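You operate a simulated robot arm through the tools that you are given. There is no shell and no other tool. Be economical: measure what you need, move in short steps, check, and stop when the job is done.

You are at the controls of a simulated robot arm. One attempt, no reset.

## Task
Top up gearbox one to the line with the oil its plate names.
Fine: shut the filler lid, put the can back, leave the other can alone. Set down upright: what you pick out.

It is judged by the outcome, as a careful person would: the job done as asked, and still so three seconds after it is handed in. It fails if anything else is knocked over, pushed out of place, dropped, spilled or broken. Lids that push on must go on centred and level and be pressed home; caps that screw on are set level and turned clockwise until they are tight.

## Robot
A 7-joint arm with a two-finger parallel gripper, fixed in place. Base frame: the origin is at the foot of the arm, x ahead of it, y to its left, z up. Lengths are in m, angles in rad, forces in N, time in s.
With the tool pointing down near the work surface it reaches from about 0.22 to 0.68 m from the base axis. Its first joint turns from -1.152 to 1.152 rad. Payload 2.4 kg.
The tool frame sits at the grasp point between the pads (the TCP): z along the fingers, y along the line on which they close. The tips reach 0.03 m beyond it. Largest opening 0.094 m; finger width 0.028, thickness 0.01; the body of the gripper, 0.05 by 0.096 m, starts 0.055 m behind the TCP.
Orientation is told as [roll, pitch, yaw] about the base's x, y, z axes, in that order, counted from this pose: with the fingers straight down and closing along the base's y, the tool's x points along the base's -x, its y along +y and its z along -z.

## Interface
- The arm moves only by the tool servo_tool. Its argument "deltas" is a list of rows, each an object of numbers (a shift or turn left out is 0, a gripper value left out holds the last): "wx", "wy", "wz": the turn, a rotation vector about the base's x, y, z in units of 8 degrees (1.0 is 8 degrees); "dx", "dy", "dz": the shift along the base's x, y, z in units of 40 mm (1.0 is 40 mm); "fingers": the finger opening in m, from 0 to 0.094. In form: [{"wx": .., "wy": .., "wz": .., "dx": .., "dy": .., "dz": .., "fingers": ..}, ...]. A call has 1 to 20 rows; each row shifts and turns the commanded pose from where the row before left it. A call with a number of a shift or a turn outside -1 to 1 is refused whole. Rows are played at 5 a second. More than 0.05 m and 0.15 rad between two rows, or a gripper value outside its range, and nothing of the call is played. Where a pose cannot be reached the arm comes as near as it can. A force on the tool above 70 N (or 10 N above the force at the start of the call, whichever is more), or a blocked arm, ends the call early, and 0.2 s more pass. Each finger travels about 0.153 m/s and halts on what it meets, pressing with about 24 N; the grip force reading is that of the motor and also rises with nothing between the fingers. The clock runs only during rows and for 0.2 s after the last one: add rows that do not move to give the fingers time. The reply holds the time, the measured pose of the TCP, the force on the tool along the base axes, the opening and the grip force, in the units named above and with some noise, with the torque about the TCP (base axes, N m) and any sound that the robot's microphone picked up, and new pictures: "show" is both (left out), scene, wrist or none.
- Cameras (640 x 400 px; columns grow to the right, rows downward): "scene" is fixed at [0.0547, 0.4854, 1.4588]; the picture's right is [-0.60, -0.80, 0.00], its down [-0.35, 0.26, -0.90] and it looks along [0.72, -0.54, -0.43] (base axes); focal length 358 px, centre (320, 200). "wrist" rides on the gripper at [0.076, 0.014, -0.102] in the tool frame; the picture's right is [-0.18, 0.98, 0.00], its down [-0.75, -0.14, -0.64] and it looks along [-0.63, -0.12, 0.77] (tool axes); focal length 243 px, centre (320, 200). There is no depth. A picture from a camera that has moved, and an enlarged one, comes with that camera's place and axes in the base frame and with its lens.
- zoom(camera, box): a new picture of the part [left, top, right, bottom] of that camera's present view, enlarged. The clock stands still meanwhile.
- sign_off(): hands the job in; it is judged then, once.

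Work in short steps. Places have to be worked out from the pictures, the camera data and where the tool is seen: move nearer, look again, correct. Check each grasp and each placing, and mend what went wrong. You have 120 turns and 200 pictures in all, those below and enlarged ones among them. Open the gripper and draw the arm clear of the work before you hand the job in, unless the task says otherwise; then end with one line.

The tools are called as a command line: name --argument value ..., lists and objects as JSON in quotes. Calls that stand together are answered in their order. servo_tool: Moves the arm, as the interface text tells. Its arguments: {"type":"object","properties":{"deltas":{"type":"array","items":{"type":"object","properties":{"wx":{"type":"number"},"wy":{"type":"number"},"wz":{"type":"number"},"dx":{"type":"number"},"dy":{"type":"number"},"dz":{"type":"number"},"fingers":{"type":"number"}}}},"show":{"type":"string","enum":["both","scene","wrist","none"]}},"required":["deltas"]} The other tools are called the same way: zoom (camera, box) takes an enlarged picture of a part of a camera's view; sign_off () hands the job in.

At the start:

```text
clock: 0.0
eef_pos: [0.3994, 0.0955, 1.2851]
tcp_rot: [-0.002, 0.0, 0.0]
ft_force: [0.2, -0.3, 0.4]
wrist_torque: [0.03, 0.01, 0.01]
width: 0.0939
grip_force: 0.1
```

scene: 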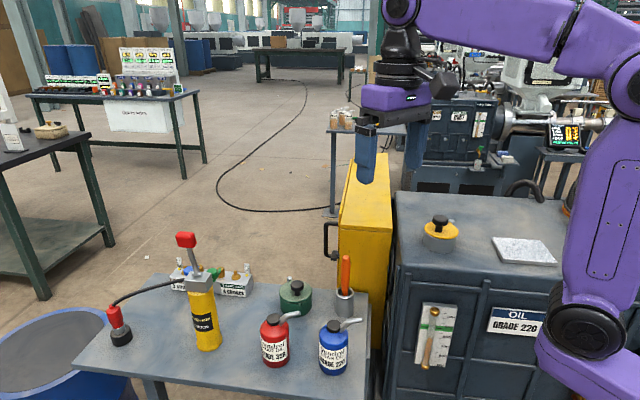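
wrist: 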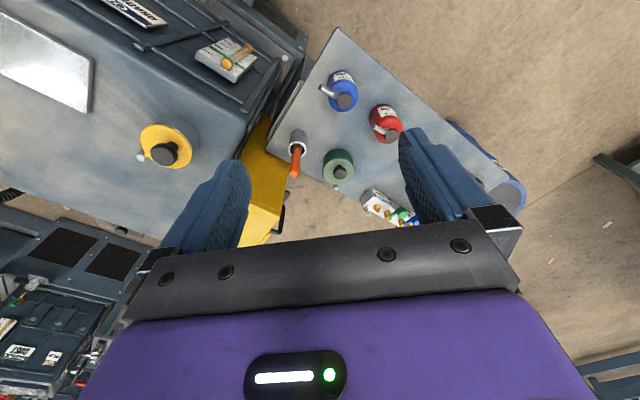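

I see a gearbox with a yellow filler, a plate saying grade 220, and a red and a blue can. I'll zoom in to read the labels and the sight gauge.

zoom --camera "scene" --box '[380, 200, 580, 380]'

zoom --camera "scene" --box '[230, 250, 390, 390]'

zoom --camera "wrist" --box '[260, 40, 440, 240]'

zoom --camera "wrist" --box '[0, 0, 280, 200]'

```text
2.22 times, centred on (480, 290) of scene
camera zoom: at [0.0547, 0.4854, 1.4588], right [-0.6, -0.8, 0.0], down [-0.35, 0.26, -0.9], along [0.72, -0.54, -0.43], focal length 795 px, centre (-36, 0)
```

zoom: 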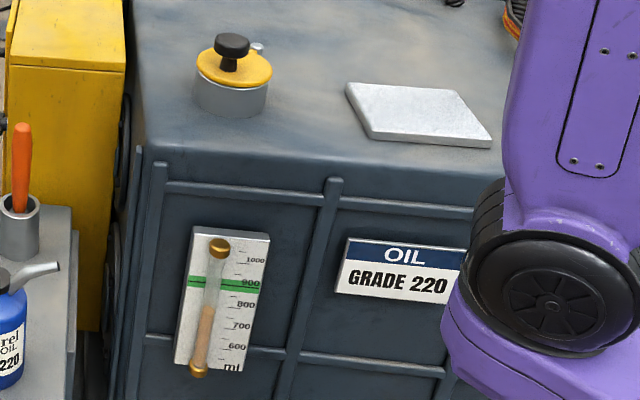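

```text
2.86 times, centred on (310, 320) of scene
camera zoom: at [0.0547, 0.4854, 1.4588], right [-0.6, -0.8, 0.0], down [-0.35, 0.26, -0.9], along [0.72, -0.54, -0.43], focal length 1022 px, centre (349, -143)
```

zoom: 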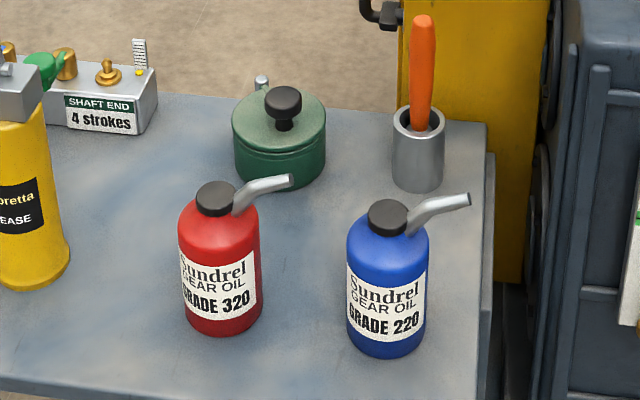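

```text
2.00 times, centred on (350, 140) of wrist
camera zoom: at [0.3261, 0.1097, 1.3879], right [0.18, 0.98, 0.0], down [0.75, -0.14, 0.64], along [0.63, -0.12, -0.77], focal length 485 px, centre (260, 320)
```

zoom: 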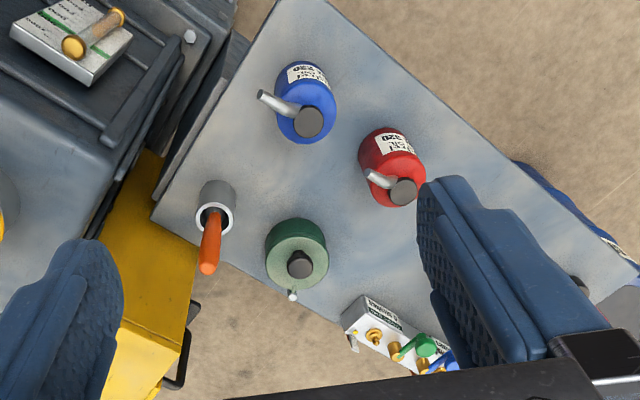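

```text
2.00 times, centred on (140, 100) of wrist
camera zoom: at [0.3261, 0.1097, 1.3879], right [0.18, 0.98, 0.0], down [0.75, -0.14, 0.64], along [0.63, -0.12, -0.77], focal length 485 px, centre (680, 400)
```

zoom: 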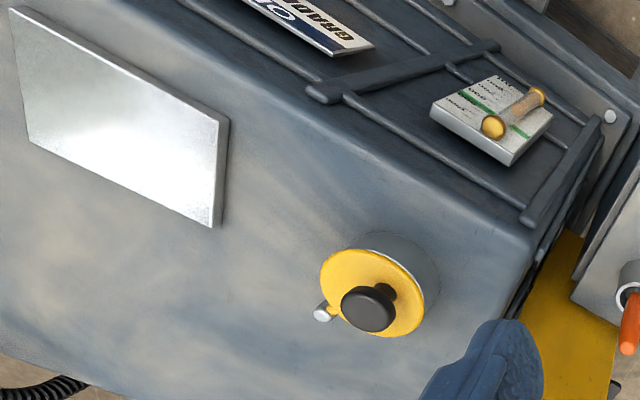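

Gearbox plate and blue can both say grade 220; level is near 800, line is at 900. I estimate the blue can at (0.483, 0.125), table z≈0.80, and the lid knob near (0.48,-0.18,1.04). I'll move over the lid to look closer.

servo_tool --deltas '[{"dy": -0.98, "dz": -0.15}, {"dy": -0.98, "dz": -0.15}, {"dy": -0.98, "dz": -0.15}, {"dy": -0.98, "dz": -0.15}, {"dy": -0.98, "dz": -0.15}, {"dy": -0.98, "dz": -0.15}, {"dy": -0.98}, {}]'

```text
clock: 1.8
eef_pos: [0.3994, -0.1791, 1.2496]
tcp_rot: [-0.001, -0.001, -0.001]
ft_force: [0.1, -0.6, -0.5]
wrist_torque: [0.02, 0.04, 0.0]
width: 0.0939
grip_force: 0.2
camera wrist: at [0.3256, -0.1642, 1.3519], right [0.18, 0.98, 0.0], down [0.75, -0.14, 0.64], along [0.63, -0.12, -0.77], focal length 243 px, centre (320, 200)
```

scene: 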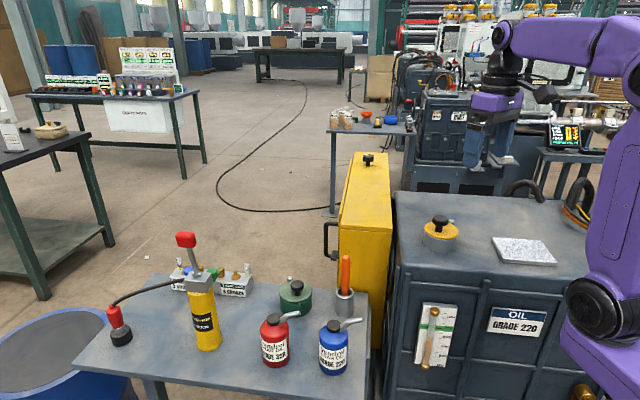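
wrist: 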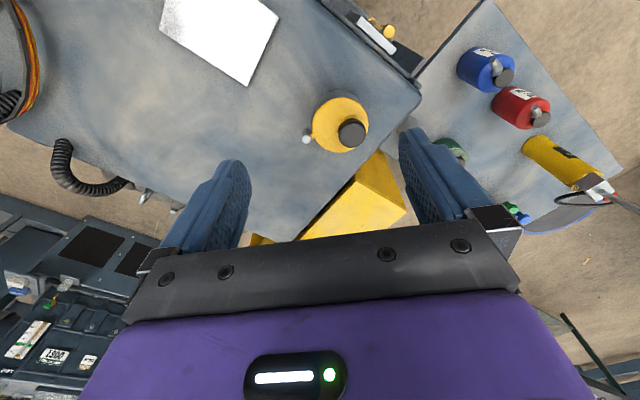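

Triangulating both views puts the knob top at about (0.456,-0.151,1.075). I'll zoom to see the hinge arrangement.

zoom --camera "wrist" --box '[280, 80, 400, 170]'

zoom --camera "scene" --box '[400, 200, 480, 260]'

zoom --camera "scene" --box '[260, 240, 370, 310]'

```text
4.44 times, centred on (340, 125) of wrist
camera zoom: at [0.3256, -0.1642, 1.3519], right [0.18, 0.98, 0.0], down [0.75, -0.14, 0.64], along [0.63, -0.12, -0.77], focal length 1078 px, centre (231, 533)
```

zoom: 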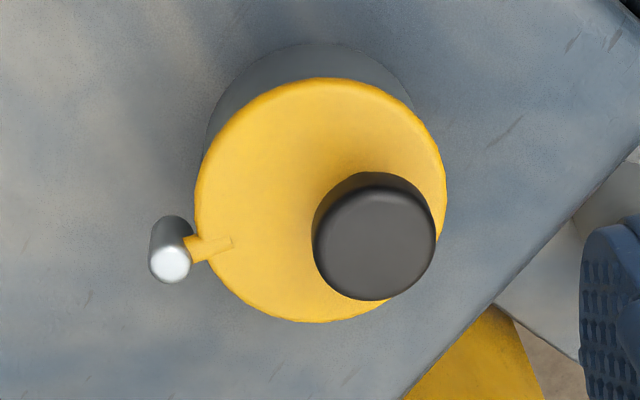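

```text
6.67 times, centred on (440, 230) of scene
camera zoom: at [0.0547, 0.4854, 1.4588], right [-0.6, -0.8, 0.0], down [-0.35, 0.26, -0.9], along [0.72, -0.54, -0.43], focal length 2384 px, centre (-480, 0)
```

zoom: 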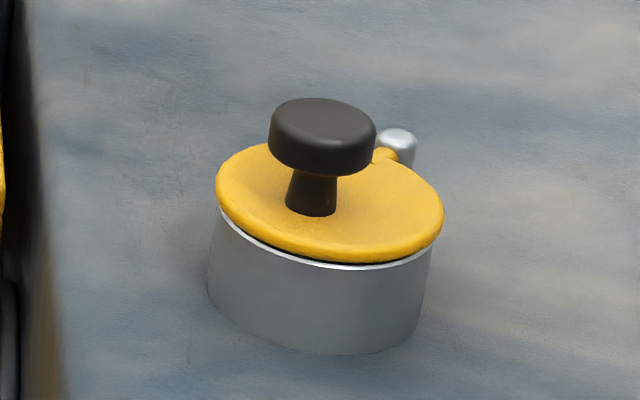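

```text
5.71 times, centred on (315, 275) of scene
camera zoom: at [0.0547, 0.4854, 1.4588], right [-0.6, -0.8, 0.0], down [-0.35, 0.26, -0.9], along [0.72, -0.54, -0.43], focal length 2043 px, centre (349, -229)
```

zoom: 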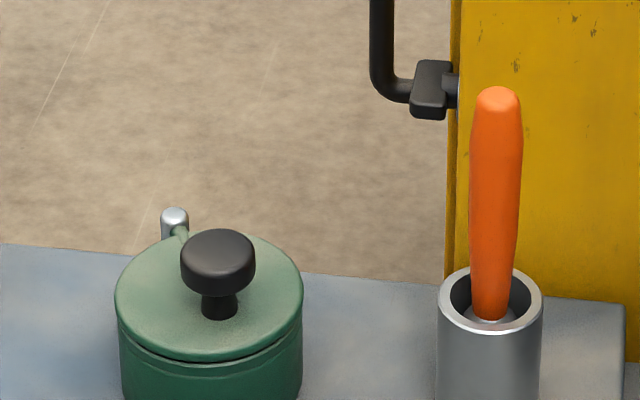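

The lid swivels on an upright post at about (0.466,-0.21), with its centre near (0.454,-0.163). Before picking the can I want to see the gripper's own shape (camera body) to plan the pour.

zoom --camera "scene" --box '[440, 50, 600, 180]'

zoom --camera "wrist" --box '[440, 20, 640, 220]'

```text
3.08 times, centred on (520, 115) of scene
camera zoom: at [0.0547, 0.4854, 1.4588], right [-0.6, -0.8, 0.0], down [-0.35, 0.26, -0.9], along [0.72, -0.54, -0.43], focal length 1100 px, centre (-295, 462)
```

zoom: 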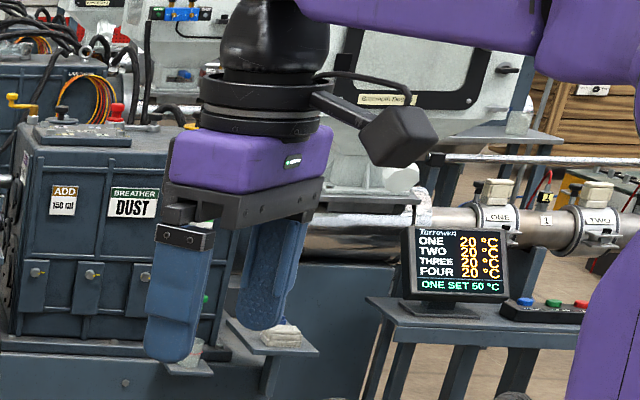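

```text
2.00 times, centred on (540, 120) of wrist
camera zoom: at [0.3256, -0.1642, 1.3519], right [0.18, 0.98, 0.0], down [0.75, -0.14, 0.64], along [0.63, -0.12, -0.77], focal length 485 px, centre (-120, 360)
```

zoom: 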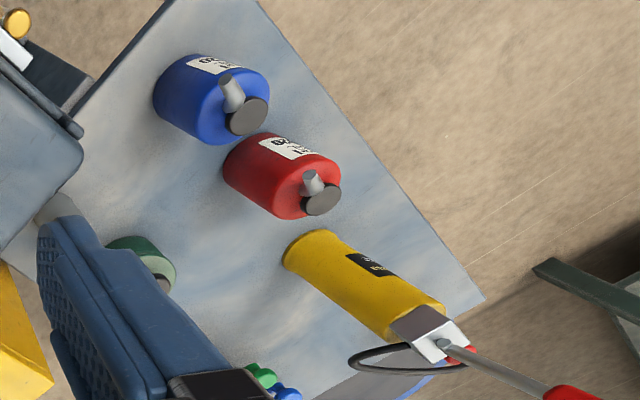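

The wrist camera is a solid box on the tool's +x side. Now I approach the knob for a closer fix before gripping it.

servo_tool --deltas '[{"dx": 0.5, "dy": 0.3, "dz": -1}, {"dx": 0.5, "dy": 0.3, "dz": -1}, {"dz": -0.24}, {}]'

zoom --camera "wrist" --box '[240, 60, 400, 200]'

```text
clock: 2.8
eef_pos: [0.4395, -0.1547, 1.1589]
tcp_rot: [0.0, 0.0, 0.0]
ft_force: [-0.2, -1.1, 0.6]
wrist_torque: [-0.02, 0.02, -0.03]
width: 0.094
grip_force: 0.1
camera wrist: at [0.366, -0.141, 1.2617], right [0.18, 0.98, 0.0], down [0.75, -0.14, 0.64], along [0.63, -0.12, -0.77], focal length 243 px, centre (320, 200)
```

scene: 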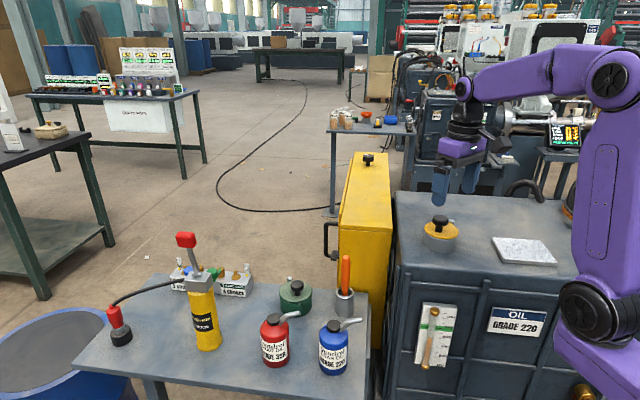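
wrist: 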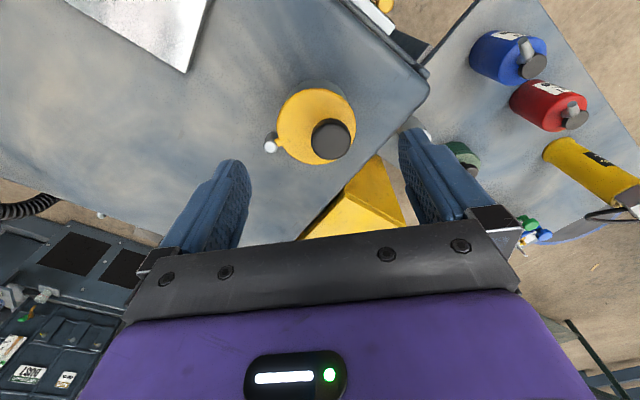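

```text
2.86 times, centred on (320, 130) of wrist
camera zoom: at [0.366, -0.141, 1.2617], right [0.18, 0.98, 0.0], down [0.75, -0.14, 0.64], along [0.63, -0.12, -0.77], focal length 693 px, centre (320, 400)
```

zoom: 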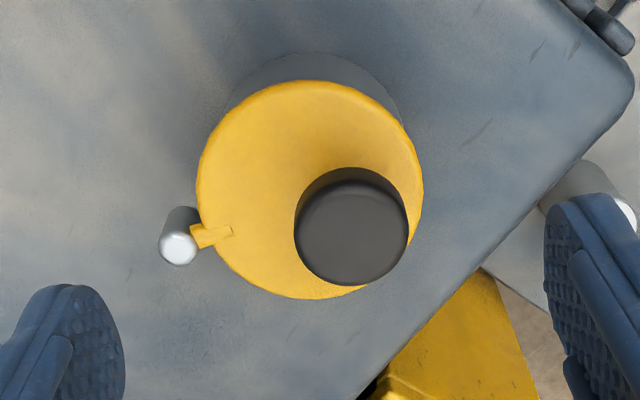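

Knob top centre refined to ≈(0.459,-0.1505,1.074), pivot (0.466,-0.209). I narrow the fingers to 0.055 so they miss the pivot pin, and descend beside the knob.

servo_tool --deltas '[{"dx": 0.49, "dy": 0.1, "fingers": 0.055}, {"dz": -0.6}, {"dz": -0.6}, {"dz": -0.55}, {}]'

zoom --camera "scene" --box '[400, 170, 500, 260]'

```text
clock: 4.0
eef_pos: [0.4601, -0.152, 1.0888]
tcp_rot: [-0.001, 0.001, 0.001]
ft_force: [0.7, 0.3, 0.6]
wrist_torque: [0.0, 0.0, -0.01]
width: 0.0551
grip_force: 0.1
camera wrist: at [0.3861, -0.1373, 1.1916], right [0.18, 0.98, 0.0], down [0.75, -0.14, 0.64], along [0.63, -0.12, -0.77], focal length 243 px, centre (320, 200)
```

scene: 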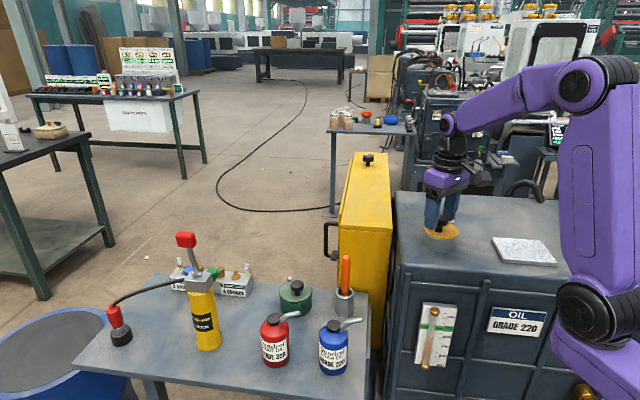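
wrist: 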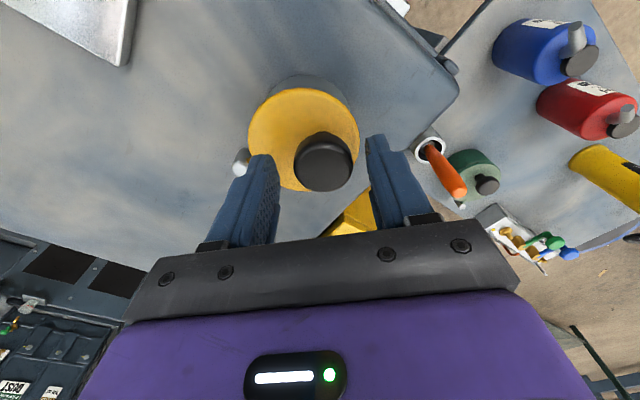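

```text
4.44 times, centred on (450, 215) of scene
camera zoom: at [0.0547, 0.4854, 1.4588], right [-0.6, -0.8, 0.0], down [-0.35, 0.26, -0.9], along [0.72, -0.54, -0.43], focal length 1589 px, centre (-258, 133)
```

zoom: 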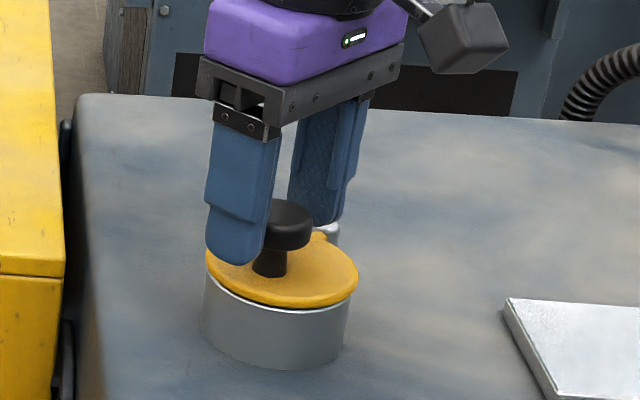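

Fingers straddle the knob head without touching. Close on it.

servo_tool --deltas '[{"fingers": 0.02, "dy": 0.03}, {}, {}]' --show "wrist"

```text
clock: 4.8
eef_pos: [0.4599, -0.1497, 1.0882]
tcp_rot: [0.002, 0.001, 0.002]
ft_force: [0.5, 6.9, -7.4]
wrist_torque: [0.11, -0.07, 0.05]
width: 0.0327
grip_force: 45.3
camera wrist: at [0.3862, -0.1352, 1.1917], right [0.18, 0.98, 0.0], down [0.75, -0.14, 0.64], along [0.63, -0.12, -0.77], focal length 243 px, centre (320, 200)
```

wrist: 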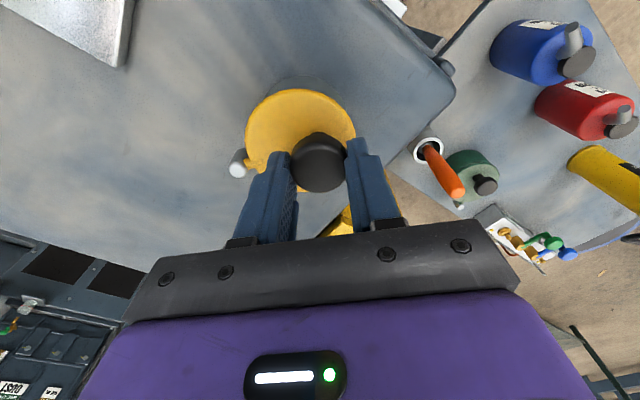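

Knob held (0.0327 wide). Swing the lid counter-clockwise about the pivot by ~30° first and check that it follows.

servo_tool --deltas '[{"dx": -0.19, "dy": -0.03, "wz": 0.5}, {"dx": -0.18, "dy": -0.06, "wz": 0.5}, {"dx": -0.18, "dy": -0.08, "wz": 0.5}, {"dx": -0.16, "dy": -0.105, "wz": 0.5}, {}]'

```text
clock: 6.0
eef_pos: [0.4296, -0.1612, 1.0889]
tcp_rot: [0.001, 0.003, 0.281]
ft_force: [-2.9, 14.9, -10.6]
wrist_torque: [0.34, -0.03, 0.43]
width: 0.0325
grip_force: 44.6
camera wrist: at [0.356, -0.1677, 1.192], right [-0.1, 1.0, 0.0], down [0.77, 0.07, 0.64], along [0.64, 0.06, -0.77], focal length 243 px, centre (320, 200)
```

scene: 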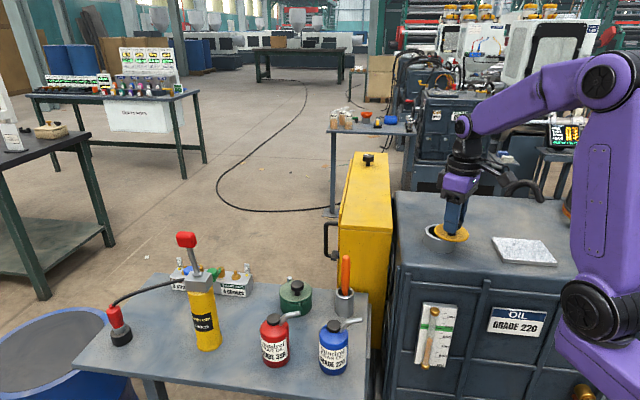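
wrist: 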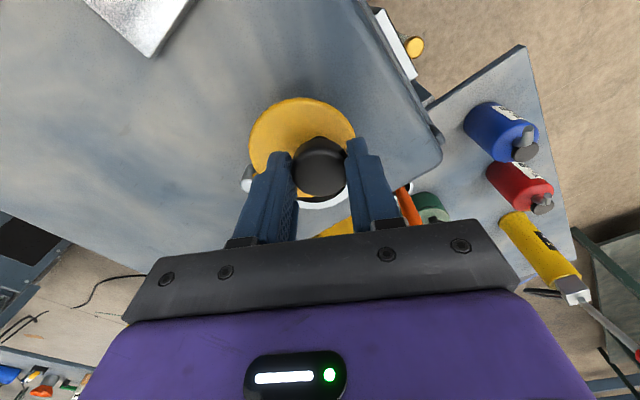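

The lid follows and the opening is appearing. Continue the arc.

servo_tool --deltas '[{"dx": -0.23, "dy": -0.19, "wz": 0.5}, {"dx": -0.18, "dy": -0.24, "wz": 0.5}, {"dx": -0.12, "dy": -0.28, "wz": 0.5}, {"dx": -0.06, "dy": -0.31, "wz": 0.5}, {}]' --show "wrist"

```text
clock: 7.2
eef_pos: [0.4022, -0.2013, 1.0884]
tcp_rot: [0.015, 0.014, 0.557]
ft_force: [-38.5, 16.3, 10.3]
wrist_torque: [0.14, 0.91, 0.7]
width: 0.0328
grip_force: 44.9
camera wrist: at [0.3332, -0.23, 1.1928], right [-0.36, 0.93, 0.01], down [0.73, 0.27, 0.63], along [0.58, 0.24, -0.78], focal length 243 px, centre (320, 200)
```

wrist: 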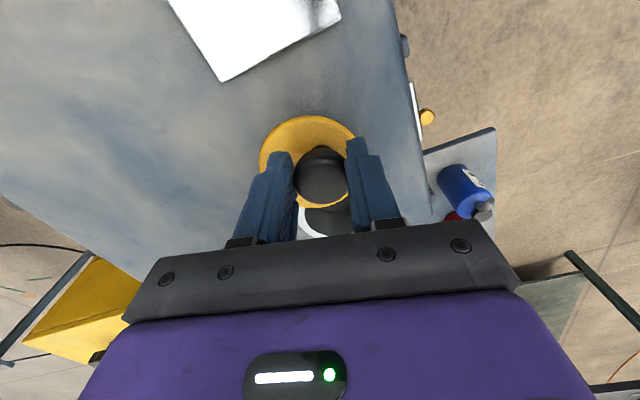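

The force shows the true radius is larger; fitting the three measured points gives pivot (0.468,-0.217), r≈0.0676. I continue with that arc to about 222°.

servo_tool --deltas '[{"dx": -0.17, "dy": -0.33, "wz": 0.5}, {"dx": 0.025, "dy": -0.35, "wz": 0.5}, {"dx": 0.1, "dy": -0.34, "wz": 0.5}, {"dx": 0.17, "dy": -0.31, "wz": 0.5}, {"dx": 0.145, "dy": -0.185, "wz": 0.5}, {}]'

```text
clock: 8.4
eef_pos: [0.4095, -0.2457, 1.0874]
tcp_rot: [0.051, -0.002, 0.886]
ft_force: [-17.1, 13.9, 18.4]
wrist_torque: [1.14, 0.4, 0.26]
width: 0.0328
grip_force: 45.1
stopped in row 5: the force on the tool passed its limit at 76 N (the readings are from after the stop); the commanded pose is now the measured one
camera wrist: at [0.355, -0.2997, 1.1915], right [-0.64, 0.76, 0.05], down [0.61, 0.47, 0.64], along [0.46, 0.44, -0.77], focal length 243 px, centre (320, 200)
```

scene: 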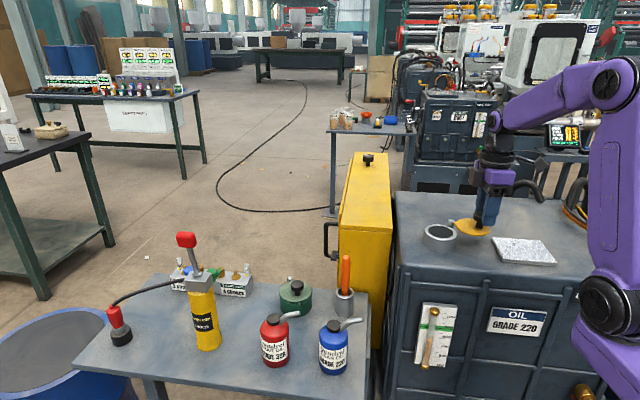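
wrist: 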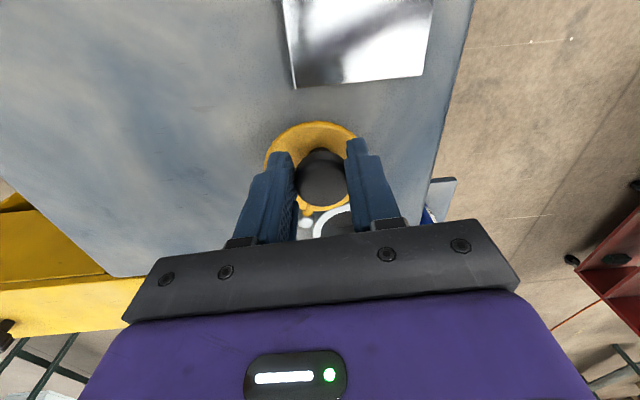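

The lid is clear of the opening and seems to have met its stop. Release and rise.

servo_tool --deltas '[{"fingers": 0.06}, {}, {"dz": 1}, {"dz": 1}, {"dz": 0.5}, {}]'

zoom --camera "scene" --box '[400, 190, 520, 270]'

```text
clock: 9.8
eef_pos: [0.4098, -0.2493, 1.1881]
tcp_rot: [0.044, 0.0, 0.883]
ft_force: [0.2, -0.3, 0.6]
wrist_torque: [-0.02, -0.04, 0.02]
width: 0.0599
grip_force: 0.0
camera wrist: at [0.356, -0.3022, 1.2915], right [-0.64, 0.77, 0.04], down [0.61, 0.47, 0.64], along [0.47, 0.43, -0.77], focal length 243 px, centre (320, 200)
```

scene: 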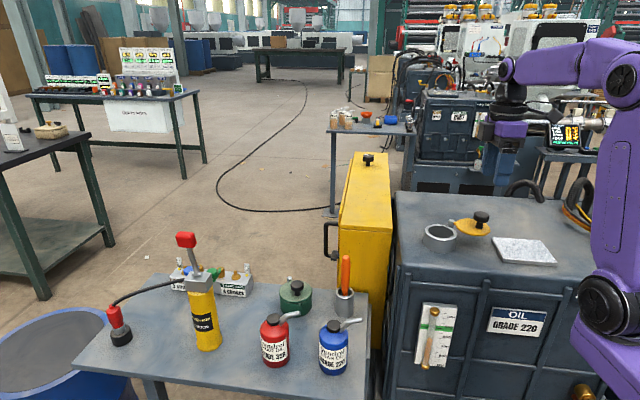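
wrist: 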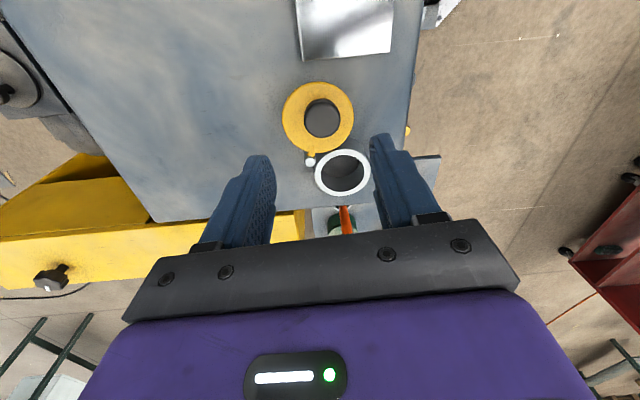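

```text
5.00 times, centred on (460, 230) of scene
camera zoom: at [0.0547, 0.4854, 1.4588], right [-0.6, -0.8, 0.0], down [-0.35, 0.26, -0.9], along [0.72, -0.54, -0.43], focal length 1788 px, centre (-380, 50)
```

zoom: 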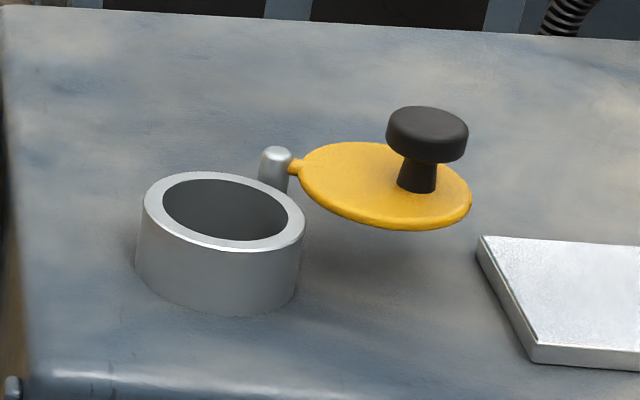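

The opening is clear: rim centre ≈(0.455,-0.164,1.04). Next I go above the blue can while turning the tool so its camera side faces away from the spout (yaw −138°), testing whether the wrist can turn that far.

servo_tool --deltas '[{"dz": 1, "wz": -1}, {"dz": 0.5, "wz": -1}, {"dy": 0.5, "dx": 0.1, "wz": -1}, {"dy": 0.5, "dx": 0.1, "wz": -1}, {"dy": 0.5, "dx": 0.1, "wz": -1}, {"dy": 0.5, "dx": 0.1, "wz": -1}, {"dy": 0.5, "dx": 0.1, "wz": -1}, {"dy": 0.5, "dx": 0.1, "wz": -1}, {"dy": 0.5, "dx": 0.1, "wz": -1}, {"dy": 0.5, "dx": 0.1, "wz": -1}, {"dy": 0.5, "dx": 0.1, "wz": -1}, {"dy": 0.5, "dx": 0.1, "wz": -1}, {"dy": 0.5, "dx": 0.1, "wz": -1}, {"dy": 0.5, "dx": 0.1, "wz": -1}, {"dy": 0.5, "dx": 0.1, "wz": -1}, {"dy": 0.5, "dx": 0.1, "wz": -1}, {"dy": 0.5, "dx": 0.1, "wz": -1}, {"dy": 0.5, "dx": 0.1, "wz": -1}, {"wz": -1}, {"wz": -1}]'

```text
clock: 14.0
eef_pos: [0.4751, 0.0706, 1.2468]
tcp_rot: [0.043, -0.001, -1.914]
ft_force: [-0.5, 0.3, 0.6]
wrist_torque: [-0.01, -0.01, 0.01]
width: 0.0602
grip_force: 0.0
camera wrist: at [0.5111, 0.1396, 1.3509], right [0.86, -0.5, 0.04], down [-0.41, -0.65, 0.64], along [-0.29, -0.57, -0.77], focal length 243 px, centre (320, 200)
```

scene: 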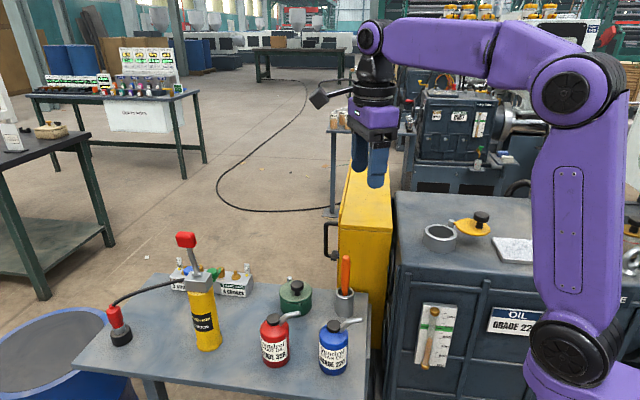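
wrist: 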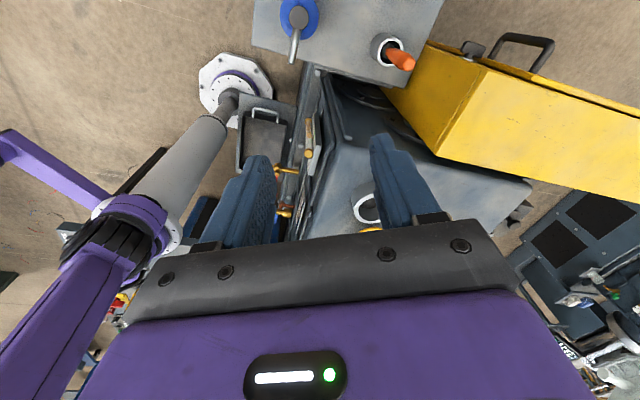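

The wrist turns freely. Finish the turn to −138°, remove the small roll error, and come down over the can to z≈1.08.

servo_tool --deltas '[{"dx": 0.2, "dy": 0.45, "dz": -0.8, "wz": -1}, {"dy": 0.45, "dz": -0.8, "wz": -1}, {"dy": 0.45, "dz": -0.8, "wz": -1}, {"dz": -0.9, "wz": -0.5, "wx": 0.105, "wy": 0.29, "fingers": 0.094}, {"dz": -0.85}, {}]'

zoom --camera "wrist" --box '[220, 60, 420, 200]'

```text
clock: 15.4
eef_pos: [0.4812, 0.1246, 1.0797]
tcp_rot: [0.005, -0.017, -2.399]
ft_force: [0.4, -0.1, 0.5]
wrist_torque: [0.03, 0.0, 0.01]
width: 0.094
grip_force: 0.0
camera wrist: at [0.5507, 0.1674, 1.1818], right [0.53, -0.85, 0.01], down [-0.64, -0.4, 0.66], along [-0.55, -0.35, -0.75], focal length 243 px, centre (320, 200)
```

scene: 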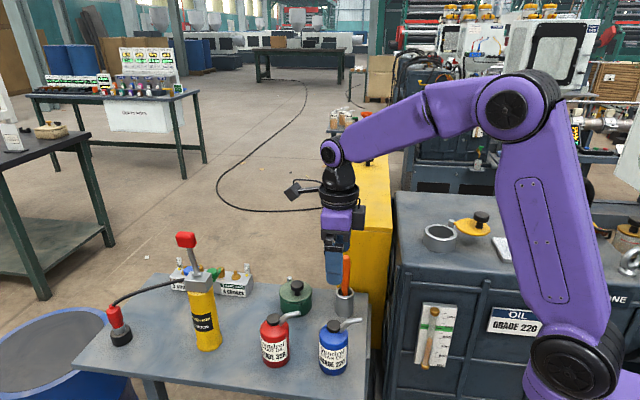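
wrist: 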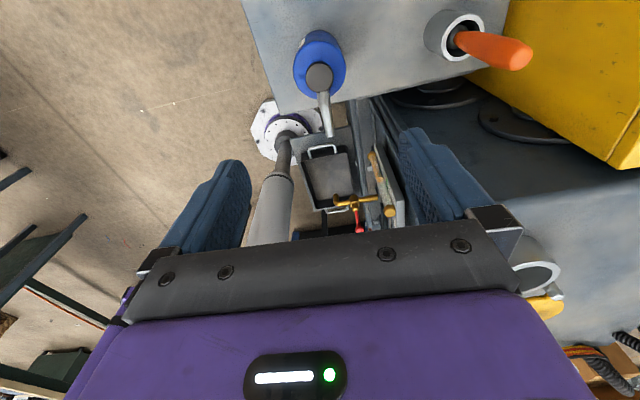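

```text
2.86 times, centred on (320, 130) of wrist
camera zoom: at [0.5507, 0.1674, 1.1818], right [0.53, -0.85, 0.01], down [-0.64, -0.4, 0.66], along [-0.55, -0.35, -0.75], focal length 693 px, centre (320, 400)
```

zoom: 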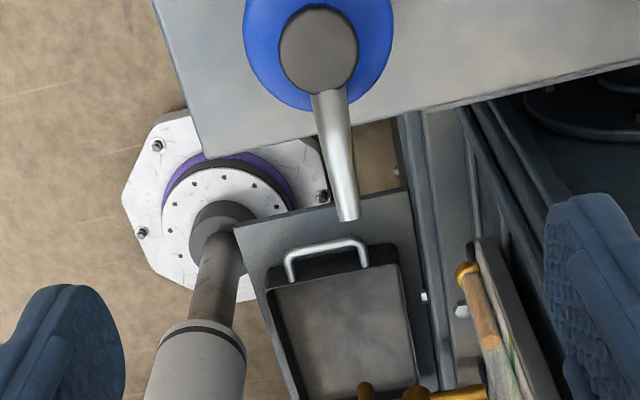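

I notice new lettering ("ONE") and another yellow item on the right now exposed; check that before going on.

zoom --camera "scene" --box '[480, 190, 640, 340]'

zoom --camera "scene" --box '[400, 280, 500, 380]'

```text
2.67 times, centred on (560, 265) of scene
camera zoom: at [0.0547, 0.4854, 1.4588], right [-0.6, -0.8, 0.0], down [-0.35, 0.26, -0.9], along [0.72, -0.54, -0.43], focal length 954 px, centre (-320, 27)
```

zoom: 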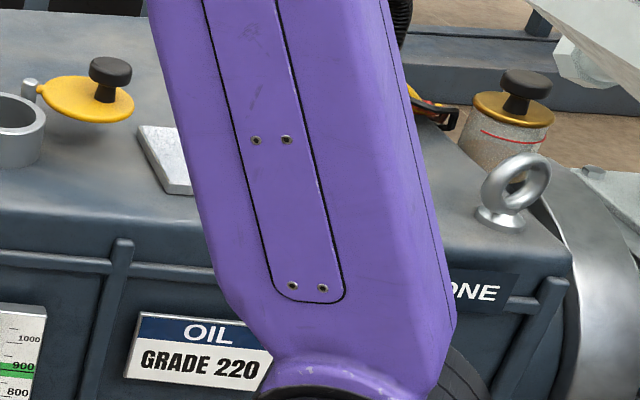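

```text
4.00 times, centred on (450, 330) of scene
camera zoom: at [0.0547, 0.4854, 1.4588], right [-0.6, -0.8, 0.0], down [-0.35, 0.26, -0.9], along [0.72, -0.54, -0.43], focal length 1430 px, centre (-200, -320)
```

zoom: 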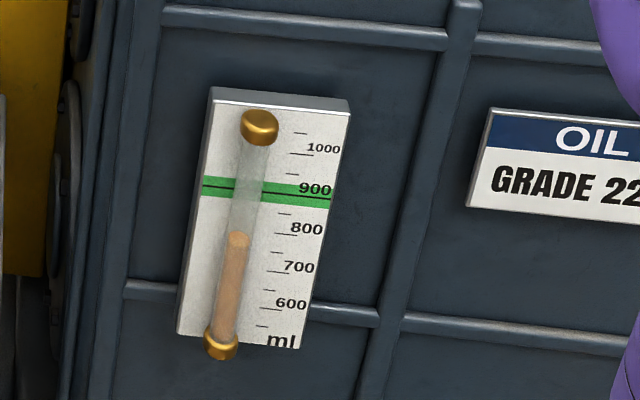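

Gearbox ONE confirmed, level ≈780–800, line at 900. The can looks ~15 mm further along tool +x than the TCP, i.e. at about (0.491,0.134); I correct, level the tool and come down to 0.98.

servo_tool --deltas '[{"dx": 0.25, "dy": 0.24, "dz": -0.5, "wx": 0.11, "wy": -0.07}, {"dz": -1}, {"dz": -1}, {}]'

zoom --camera "wrist" --box '[220, 40, 420, 200]'

zoom --camera "scene" --box '[280, 230, 400, 390]'

```text
clock: 16.4
eef_pos: [0.4919, 0.1349, 0.9796]
tcp_rot: [-0.001, -0.002, -2.399]
ft_force: [-0.8, 0.0, 0.1]
wrist_torque: [0.0, 0.02, -0.02]
width: 0.094
grip_force: 0.1
camera wrist: at [0.5599, 0.1751, 1.083], right [0.53, -0.85, 0.0], down [-0.65, -0.41, 0.64], along [-0.55, -0.34, -0.77], focal length 243 px, centre (320, 200)
```

scene: 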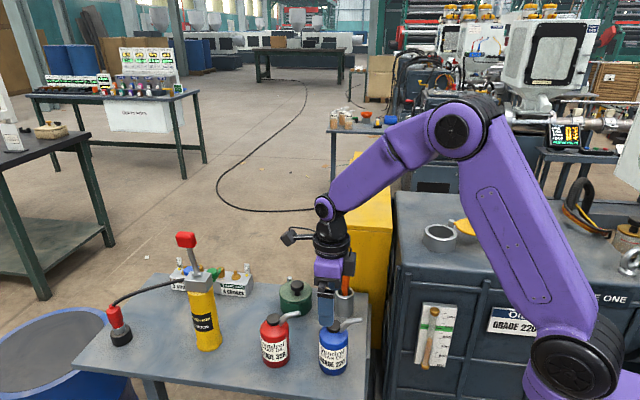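
wrist: 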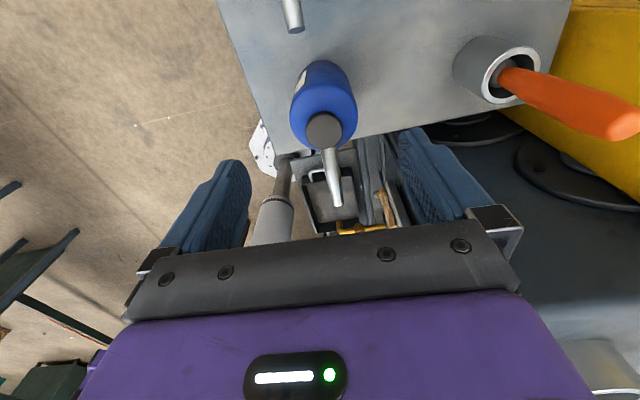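

```text
2.50 times, centred on (320, 120) of wrist
camera zoom: at [0.5599, 0.1751, 1.083], right [0.53, -0.85, 0.0], down [-0.65, -0.41, 0.64], along [-0.55, -0.34, -0.77], focal length 606 px, centre (320, 400)
```

zoom: 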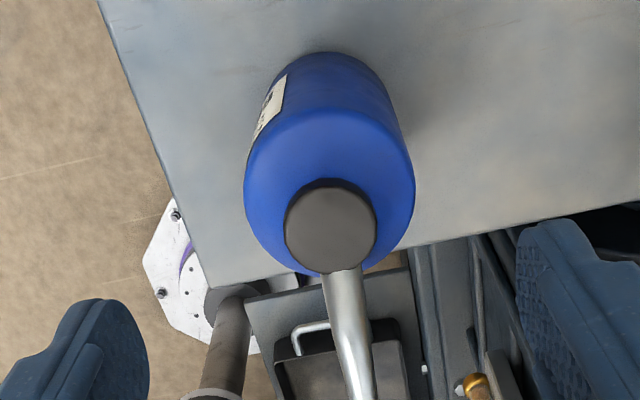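

```text
2.50 times, centred on (340, 310) of scene
camera zoom: at [0.0547, 0.4854, 1.4588], right [-0.6, -0.8, 0.0], down [-0.35, 0.26, -0.9], along [0.72, -0.54, -0.43], focal length 894 px, centre (270, -75)
```

zoom: 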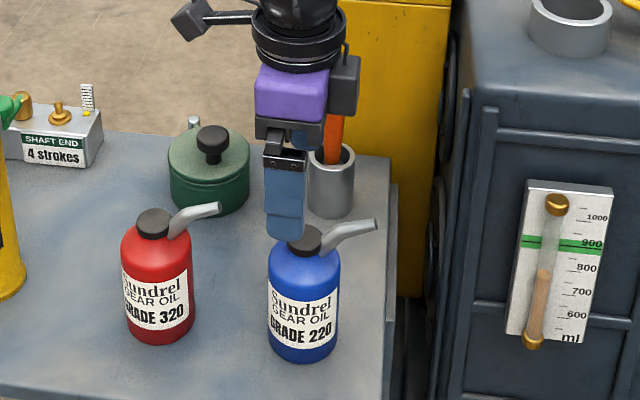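

Spout lies along tool −x as wanted; can is aligned except ~3 mm along tool +y. The orange handle is ~0.16 m away, so it's clear. I correct and descend to TCP z≈0.872.

servo_tool --deltas '[{"dx": 0.06, "dy": -0.05, "dz": -0.7}, {"dz": -0.7}, {"dz": -0.7}, {"dz": -0.58}, {}]'

zoom --camera "scene" --box '[280, 230, 400, 390]'

```text
clock: 17.6
eef_pos: [0.4956, 0.1332, 0.8742]
tcp_rot: [0.0, -0.003, -2.397]
ft_force: [0.9, 0.2, -0.8]
wrist_torque: [0.02, 0.02, 0.02]
width: 0.0941
grip_force: 0.1
camera wrist: at [0.5621, 0.1737, 0.9765], right [0.53, -0.85, 0.0], down [-0.65, -0.41, 0.64], along [-0.55, -0.34, -0.77], focal length 243 px, centre (320, 200)
```

scene: 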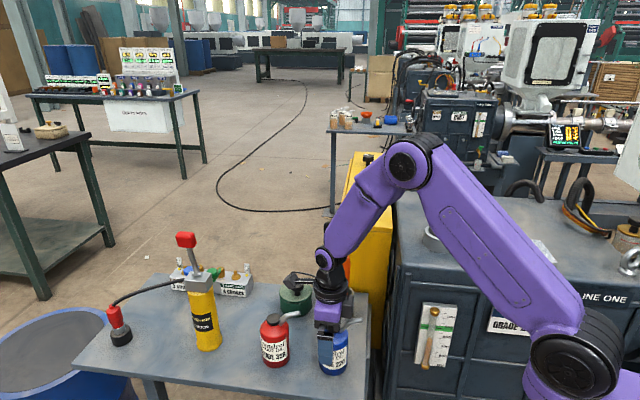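
wrist: 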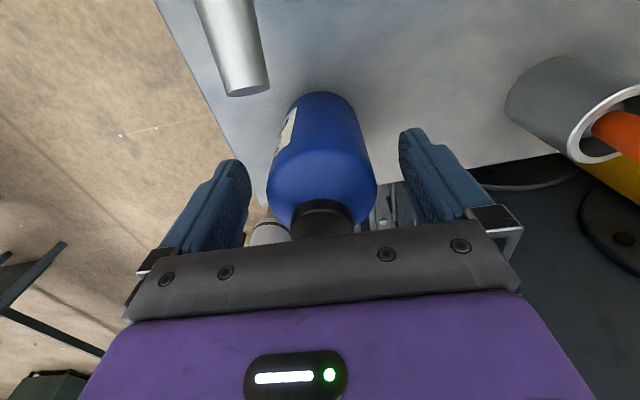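

```text
2.50 times, centred on (340, 310) of scene
camera zoom: at [0.0547, 0.4854, 1.4588], right [-0.6, -0.8, 0.0], down [-0.35, 0.26, -0.9], along [0.72, -0.54, -0.43], focal length 894 px, centre (270, -75)
```

zoom: 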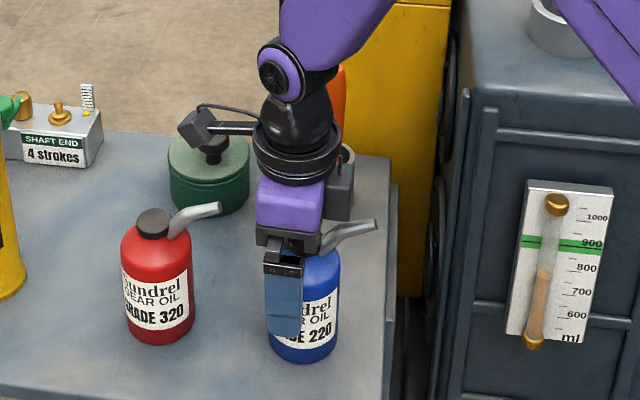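

Fingers straddle the blue can evenly with no contact. Close.

servo_tool --deltas '[{"fingers": 0.055}, {}, {}]' --show "wrist"

```text
clock: 18.4
eef_pos: [0.4937, 0.133, 0.8732]
tcp_rot: [0.0, 0.0, -2.398]
ft_force: [-0.5, 1.3, -0.7]
wrist_torque: [0.08, -0.07, 0.03]
width: 0.0642
grip_force: 24.3
camera wrist: at [0.562, 0.1739, 0.9766], right [0.53, -0.85, 0.0], down [-0.65, -0.41, 0.64], along [-0.55, -0.34, -0.77], focal length 243 px, centre (320, 200)
```

wrist: 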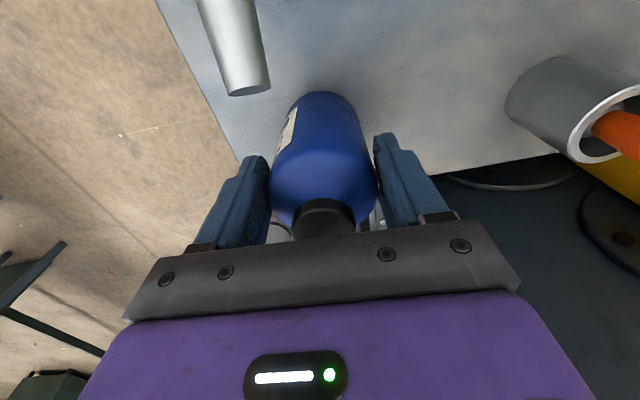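

Gripped at 0.0642 width. Lift straight up and check; noting the home pose (0.4945,0.133,0.873, yaw −2.398).

servo_tool --deltas '[{"fingers": 0.045}, {"dz": 0.3}, {"dz": 0.7}, {"dz": 1}, {"dz": 1}, {"dz": 1}, {"dz": 1}, {"dz": 1}, {}]'

zoom --camera "scene" --box '[260, 120, 460, 390]'

```text
clock: 20.4
eef_pos: [0.496, 0.1326, 1.1147]
tcp_rot: [-0.001, -0.002, -2.399]
ft_force: [-0.3, -0.3, -3.5]
wrist_torque: [0.04, -0.04, 0.05]
width: 0.0644
grip_force: 24.4
camera wrist: at [0.5622, 0.1737, 1.2168], right [0.53, -0.85, 0.0], down [-0.65, -0.41, 0.64], along [-0.55, -0.34, -0.77], focal length 243 px, centre (320, 200)
```

scene: 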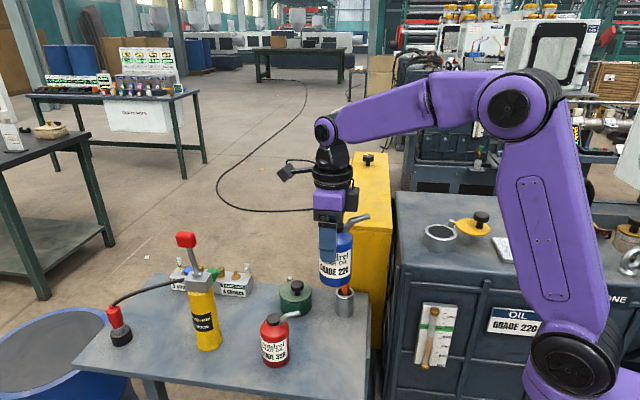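
wrist: 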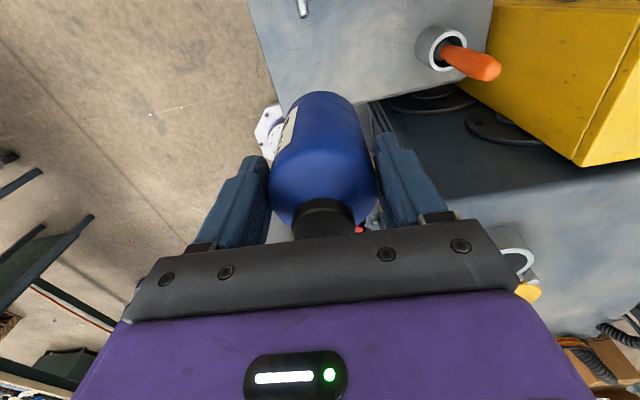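

```text
1.48 times, centred on (360, 255) of scene
camera zoom: at [0.0548, 0.4854, 1.4588], right [-0.6, -0.8, 0.0], down [-0.35, 0.26, -0.9], along [0.72, -0.54, -0.43], focal length 530 px, centre (261, 118)
```

zoom: 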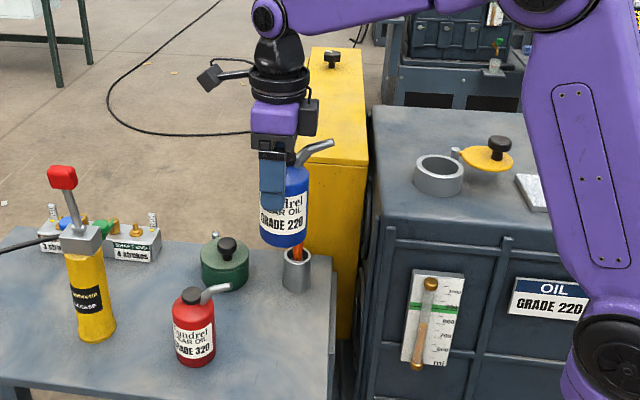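

The can hangs straight. Spout tip is at about tool (−0.067,0,−0.048). I carry it to above the filler, turning so the spout points toward the robot (−x), staying high.

servo_tool --deltas '[{"dz": 0.7}, {"dz": 0.7, "dy": -0.4}, {"dy": -0.75, "dx": 0.07, "wz": -0.53, "dz": 0.1}, {"dy": -0.75, "dx": 0.07, "wz": -0.53, "dz": 0.1}, {"dy": -0.75, "dx": 0.07, "wz": -0.53, "dz": 0.1}, {"dy": -0.75, "dx": 0.07, "wz": -0.53, "dz": 0.1}, {"dy": -0.75, "dx": 0.07, "wz": -0.53, "dz": 0.1}, {"dy": -0.75, "dx": 0.07, "wz": -0.53, "dz": 0.1}, {"dy": -0.75, "dx": 0.07, "wz": -0.53}, {"dy": -0.75, "dx": 0.07, "wz": -0.53}, {"dy": -0.6, "dx": 0.07, "wz": -0.53}, {"dy": -0.4, "wz": -0.48}, {}]'

```text
clock: 23.2
eef_pos: [0.52, -0.164, 1.1938]
tcp_rot: [0.0, -0.002, -3.132]
ft_force: [0.0, 0.3, -5.4]
wrist_torque: [0.0, -0.09, -0.01]
width: 0.0641
grip_force: 23.8
camera wrist: at [0.5981, -0.1772, 1.2971], right [-0.18, -0.98, 0.0], down [-0.75, 0.13, 0.64], along [-0.63, 0.11, -0.77], focal length 243 px, centre (320, 200)
```

scene: 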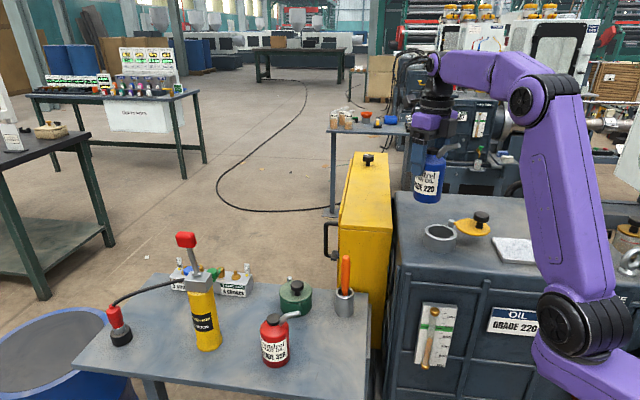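
wrist: 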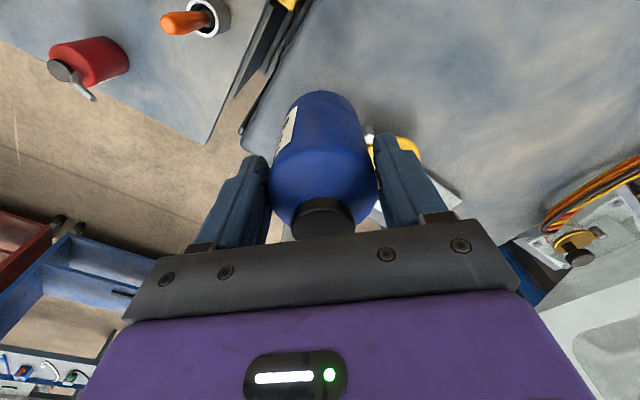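

Reached yaw −3.13. Check the spout's place in the scene view.

zoom --camera "scene" --box '[390, 90, 510, 260]'

```text
2.35 times, centred on (450, 175) of scene
camera zoom: at [0.0548, 0.4853, 1.4588], right [-0.6, -0.8, 0.0], down [-0.35, 0.26, -0.9], along [0.72, -0.54, -0.43], focal length 841 px, centre (14, 259)
```

zoom: 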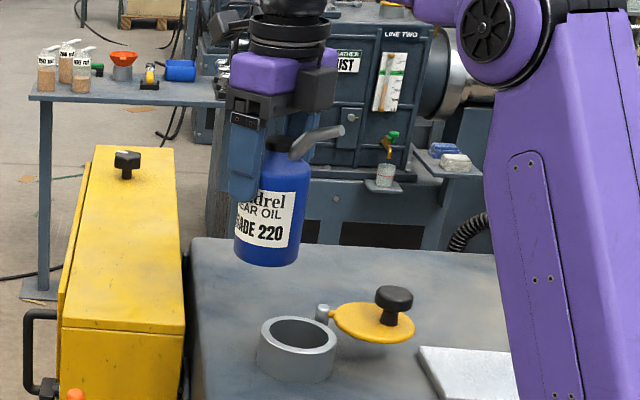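

Tip offset refined to (−0.071, +0.050). I start the tilt in 8° steps, holding the tip over the opening centre (0.457,−0.163) and bringing it lower.

servo_tool --deltas '[{"dx": 0.17, "dz": -0.42, "wy": -0.5, "dy": 0.02}, {"dx": 0.16, "dz": -0.42, "wy": -0.5}, {"dx": 0.06, "dz": -0.42, "wy": -0.5}, {"dx": 0.06, "dz": -0.42, "wy": -0.5}, {"dx": 0.04, "dz": -0.23, "wy": -0.5}, {"dx": 0.04, "dz": -0.23, "wy": -0.5}, {}]'

zoom --camera "scene" --box '[380, 130, 520, 270]'

```text
clock: 24.8
eef_pos: [0.5415, -0.1634, 1.1085]
tcp_rot: [0.003, 0.418, -3.13]
ft_force: [1.1, -0.9, -4.7]
wrist_torque: [-0.02, 0.08, 0.01]
width: 0.064
grip_force: 24.2
camera wrist: at [0.5711, -0.176, 1.2335], right [-0.16, -0.98, -0.07], down [-0.95, 0.13, 0.28], along [-0.27, 0.11, -0.96], focal length 243 px, centre (320, 200)
```

scene: 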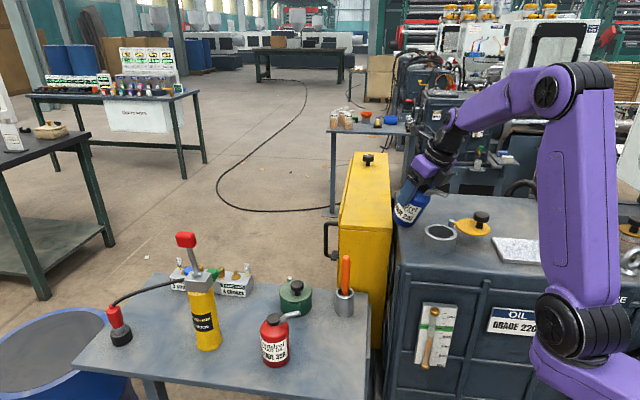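
wrist: 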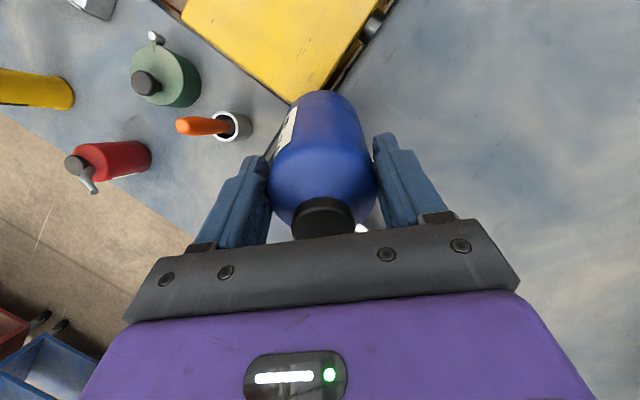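

```text
2.86 times, centred on (450, 200) of scene
camera zoom: at [0.0548, 0.4853, 1.4588], right [-0.6, -0.8, 0.0], down [-0.35, 0.26, -0.9], along [0.72, -0.54, -0.43], focal length 1022 px, centre (-51, 200)
```

zoom: 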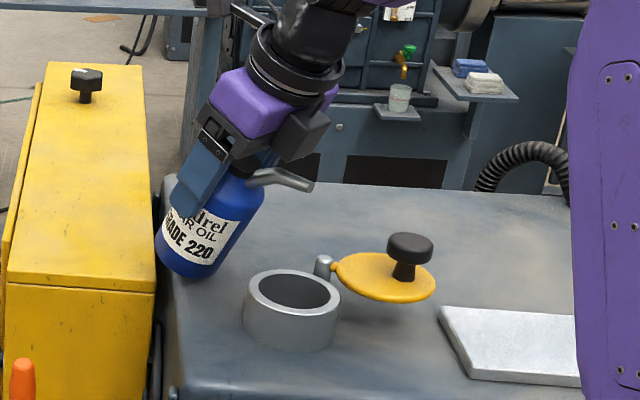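

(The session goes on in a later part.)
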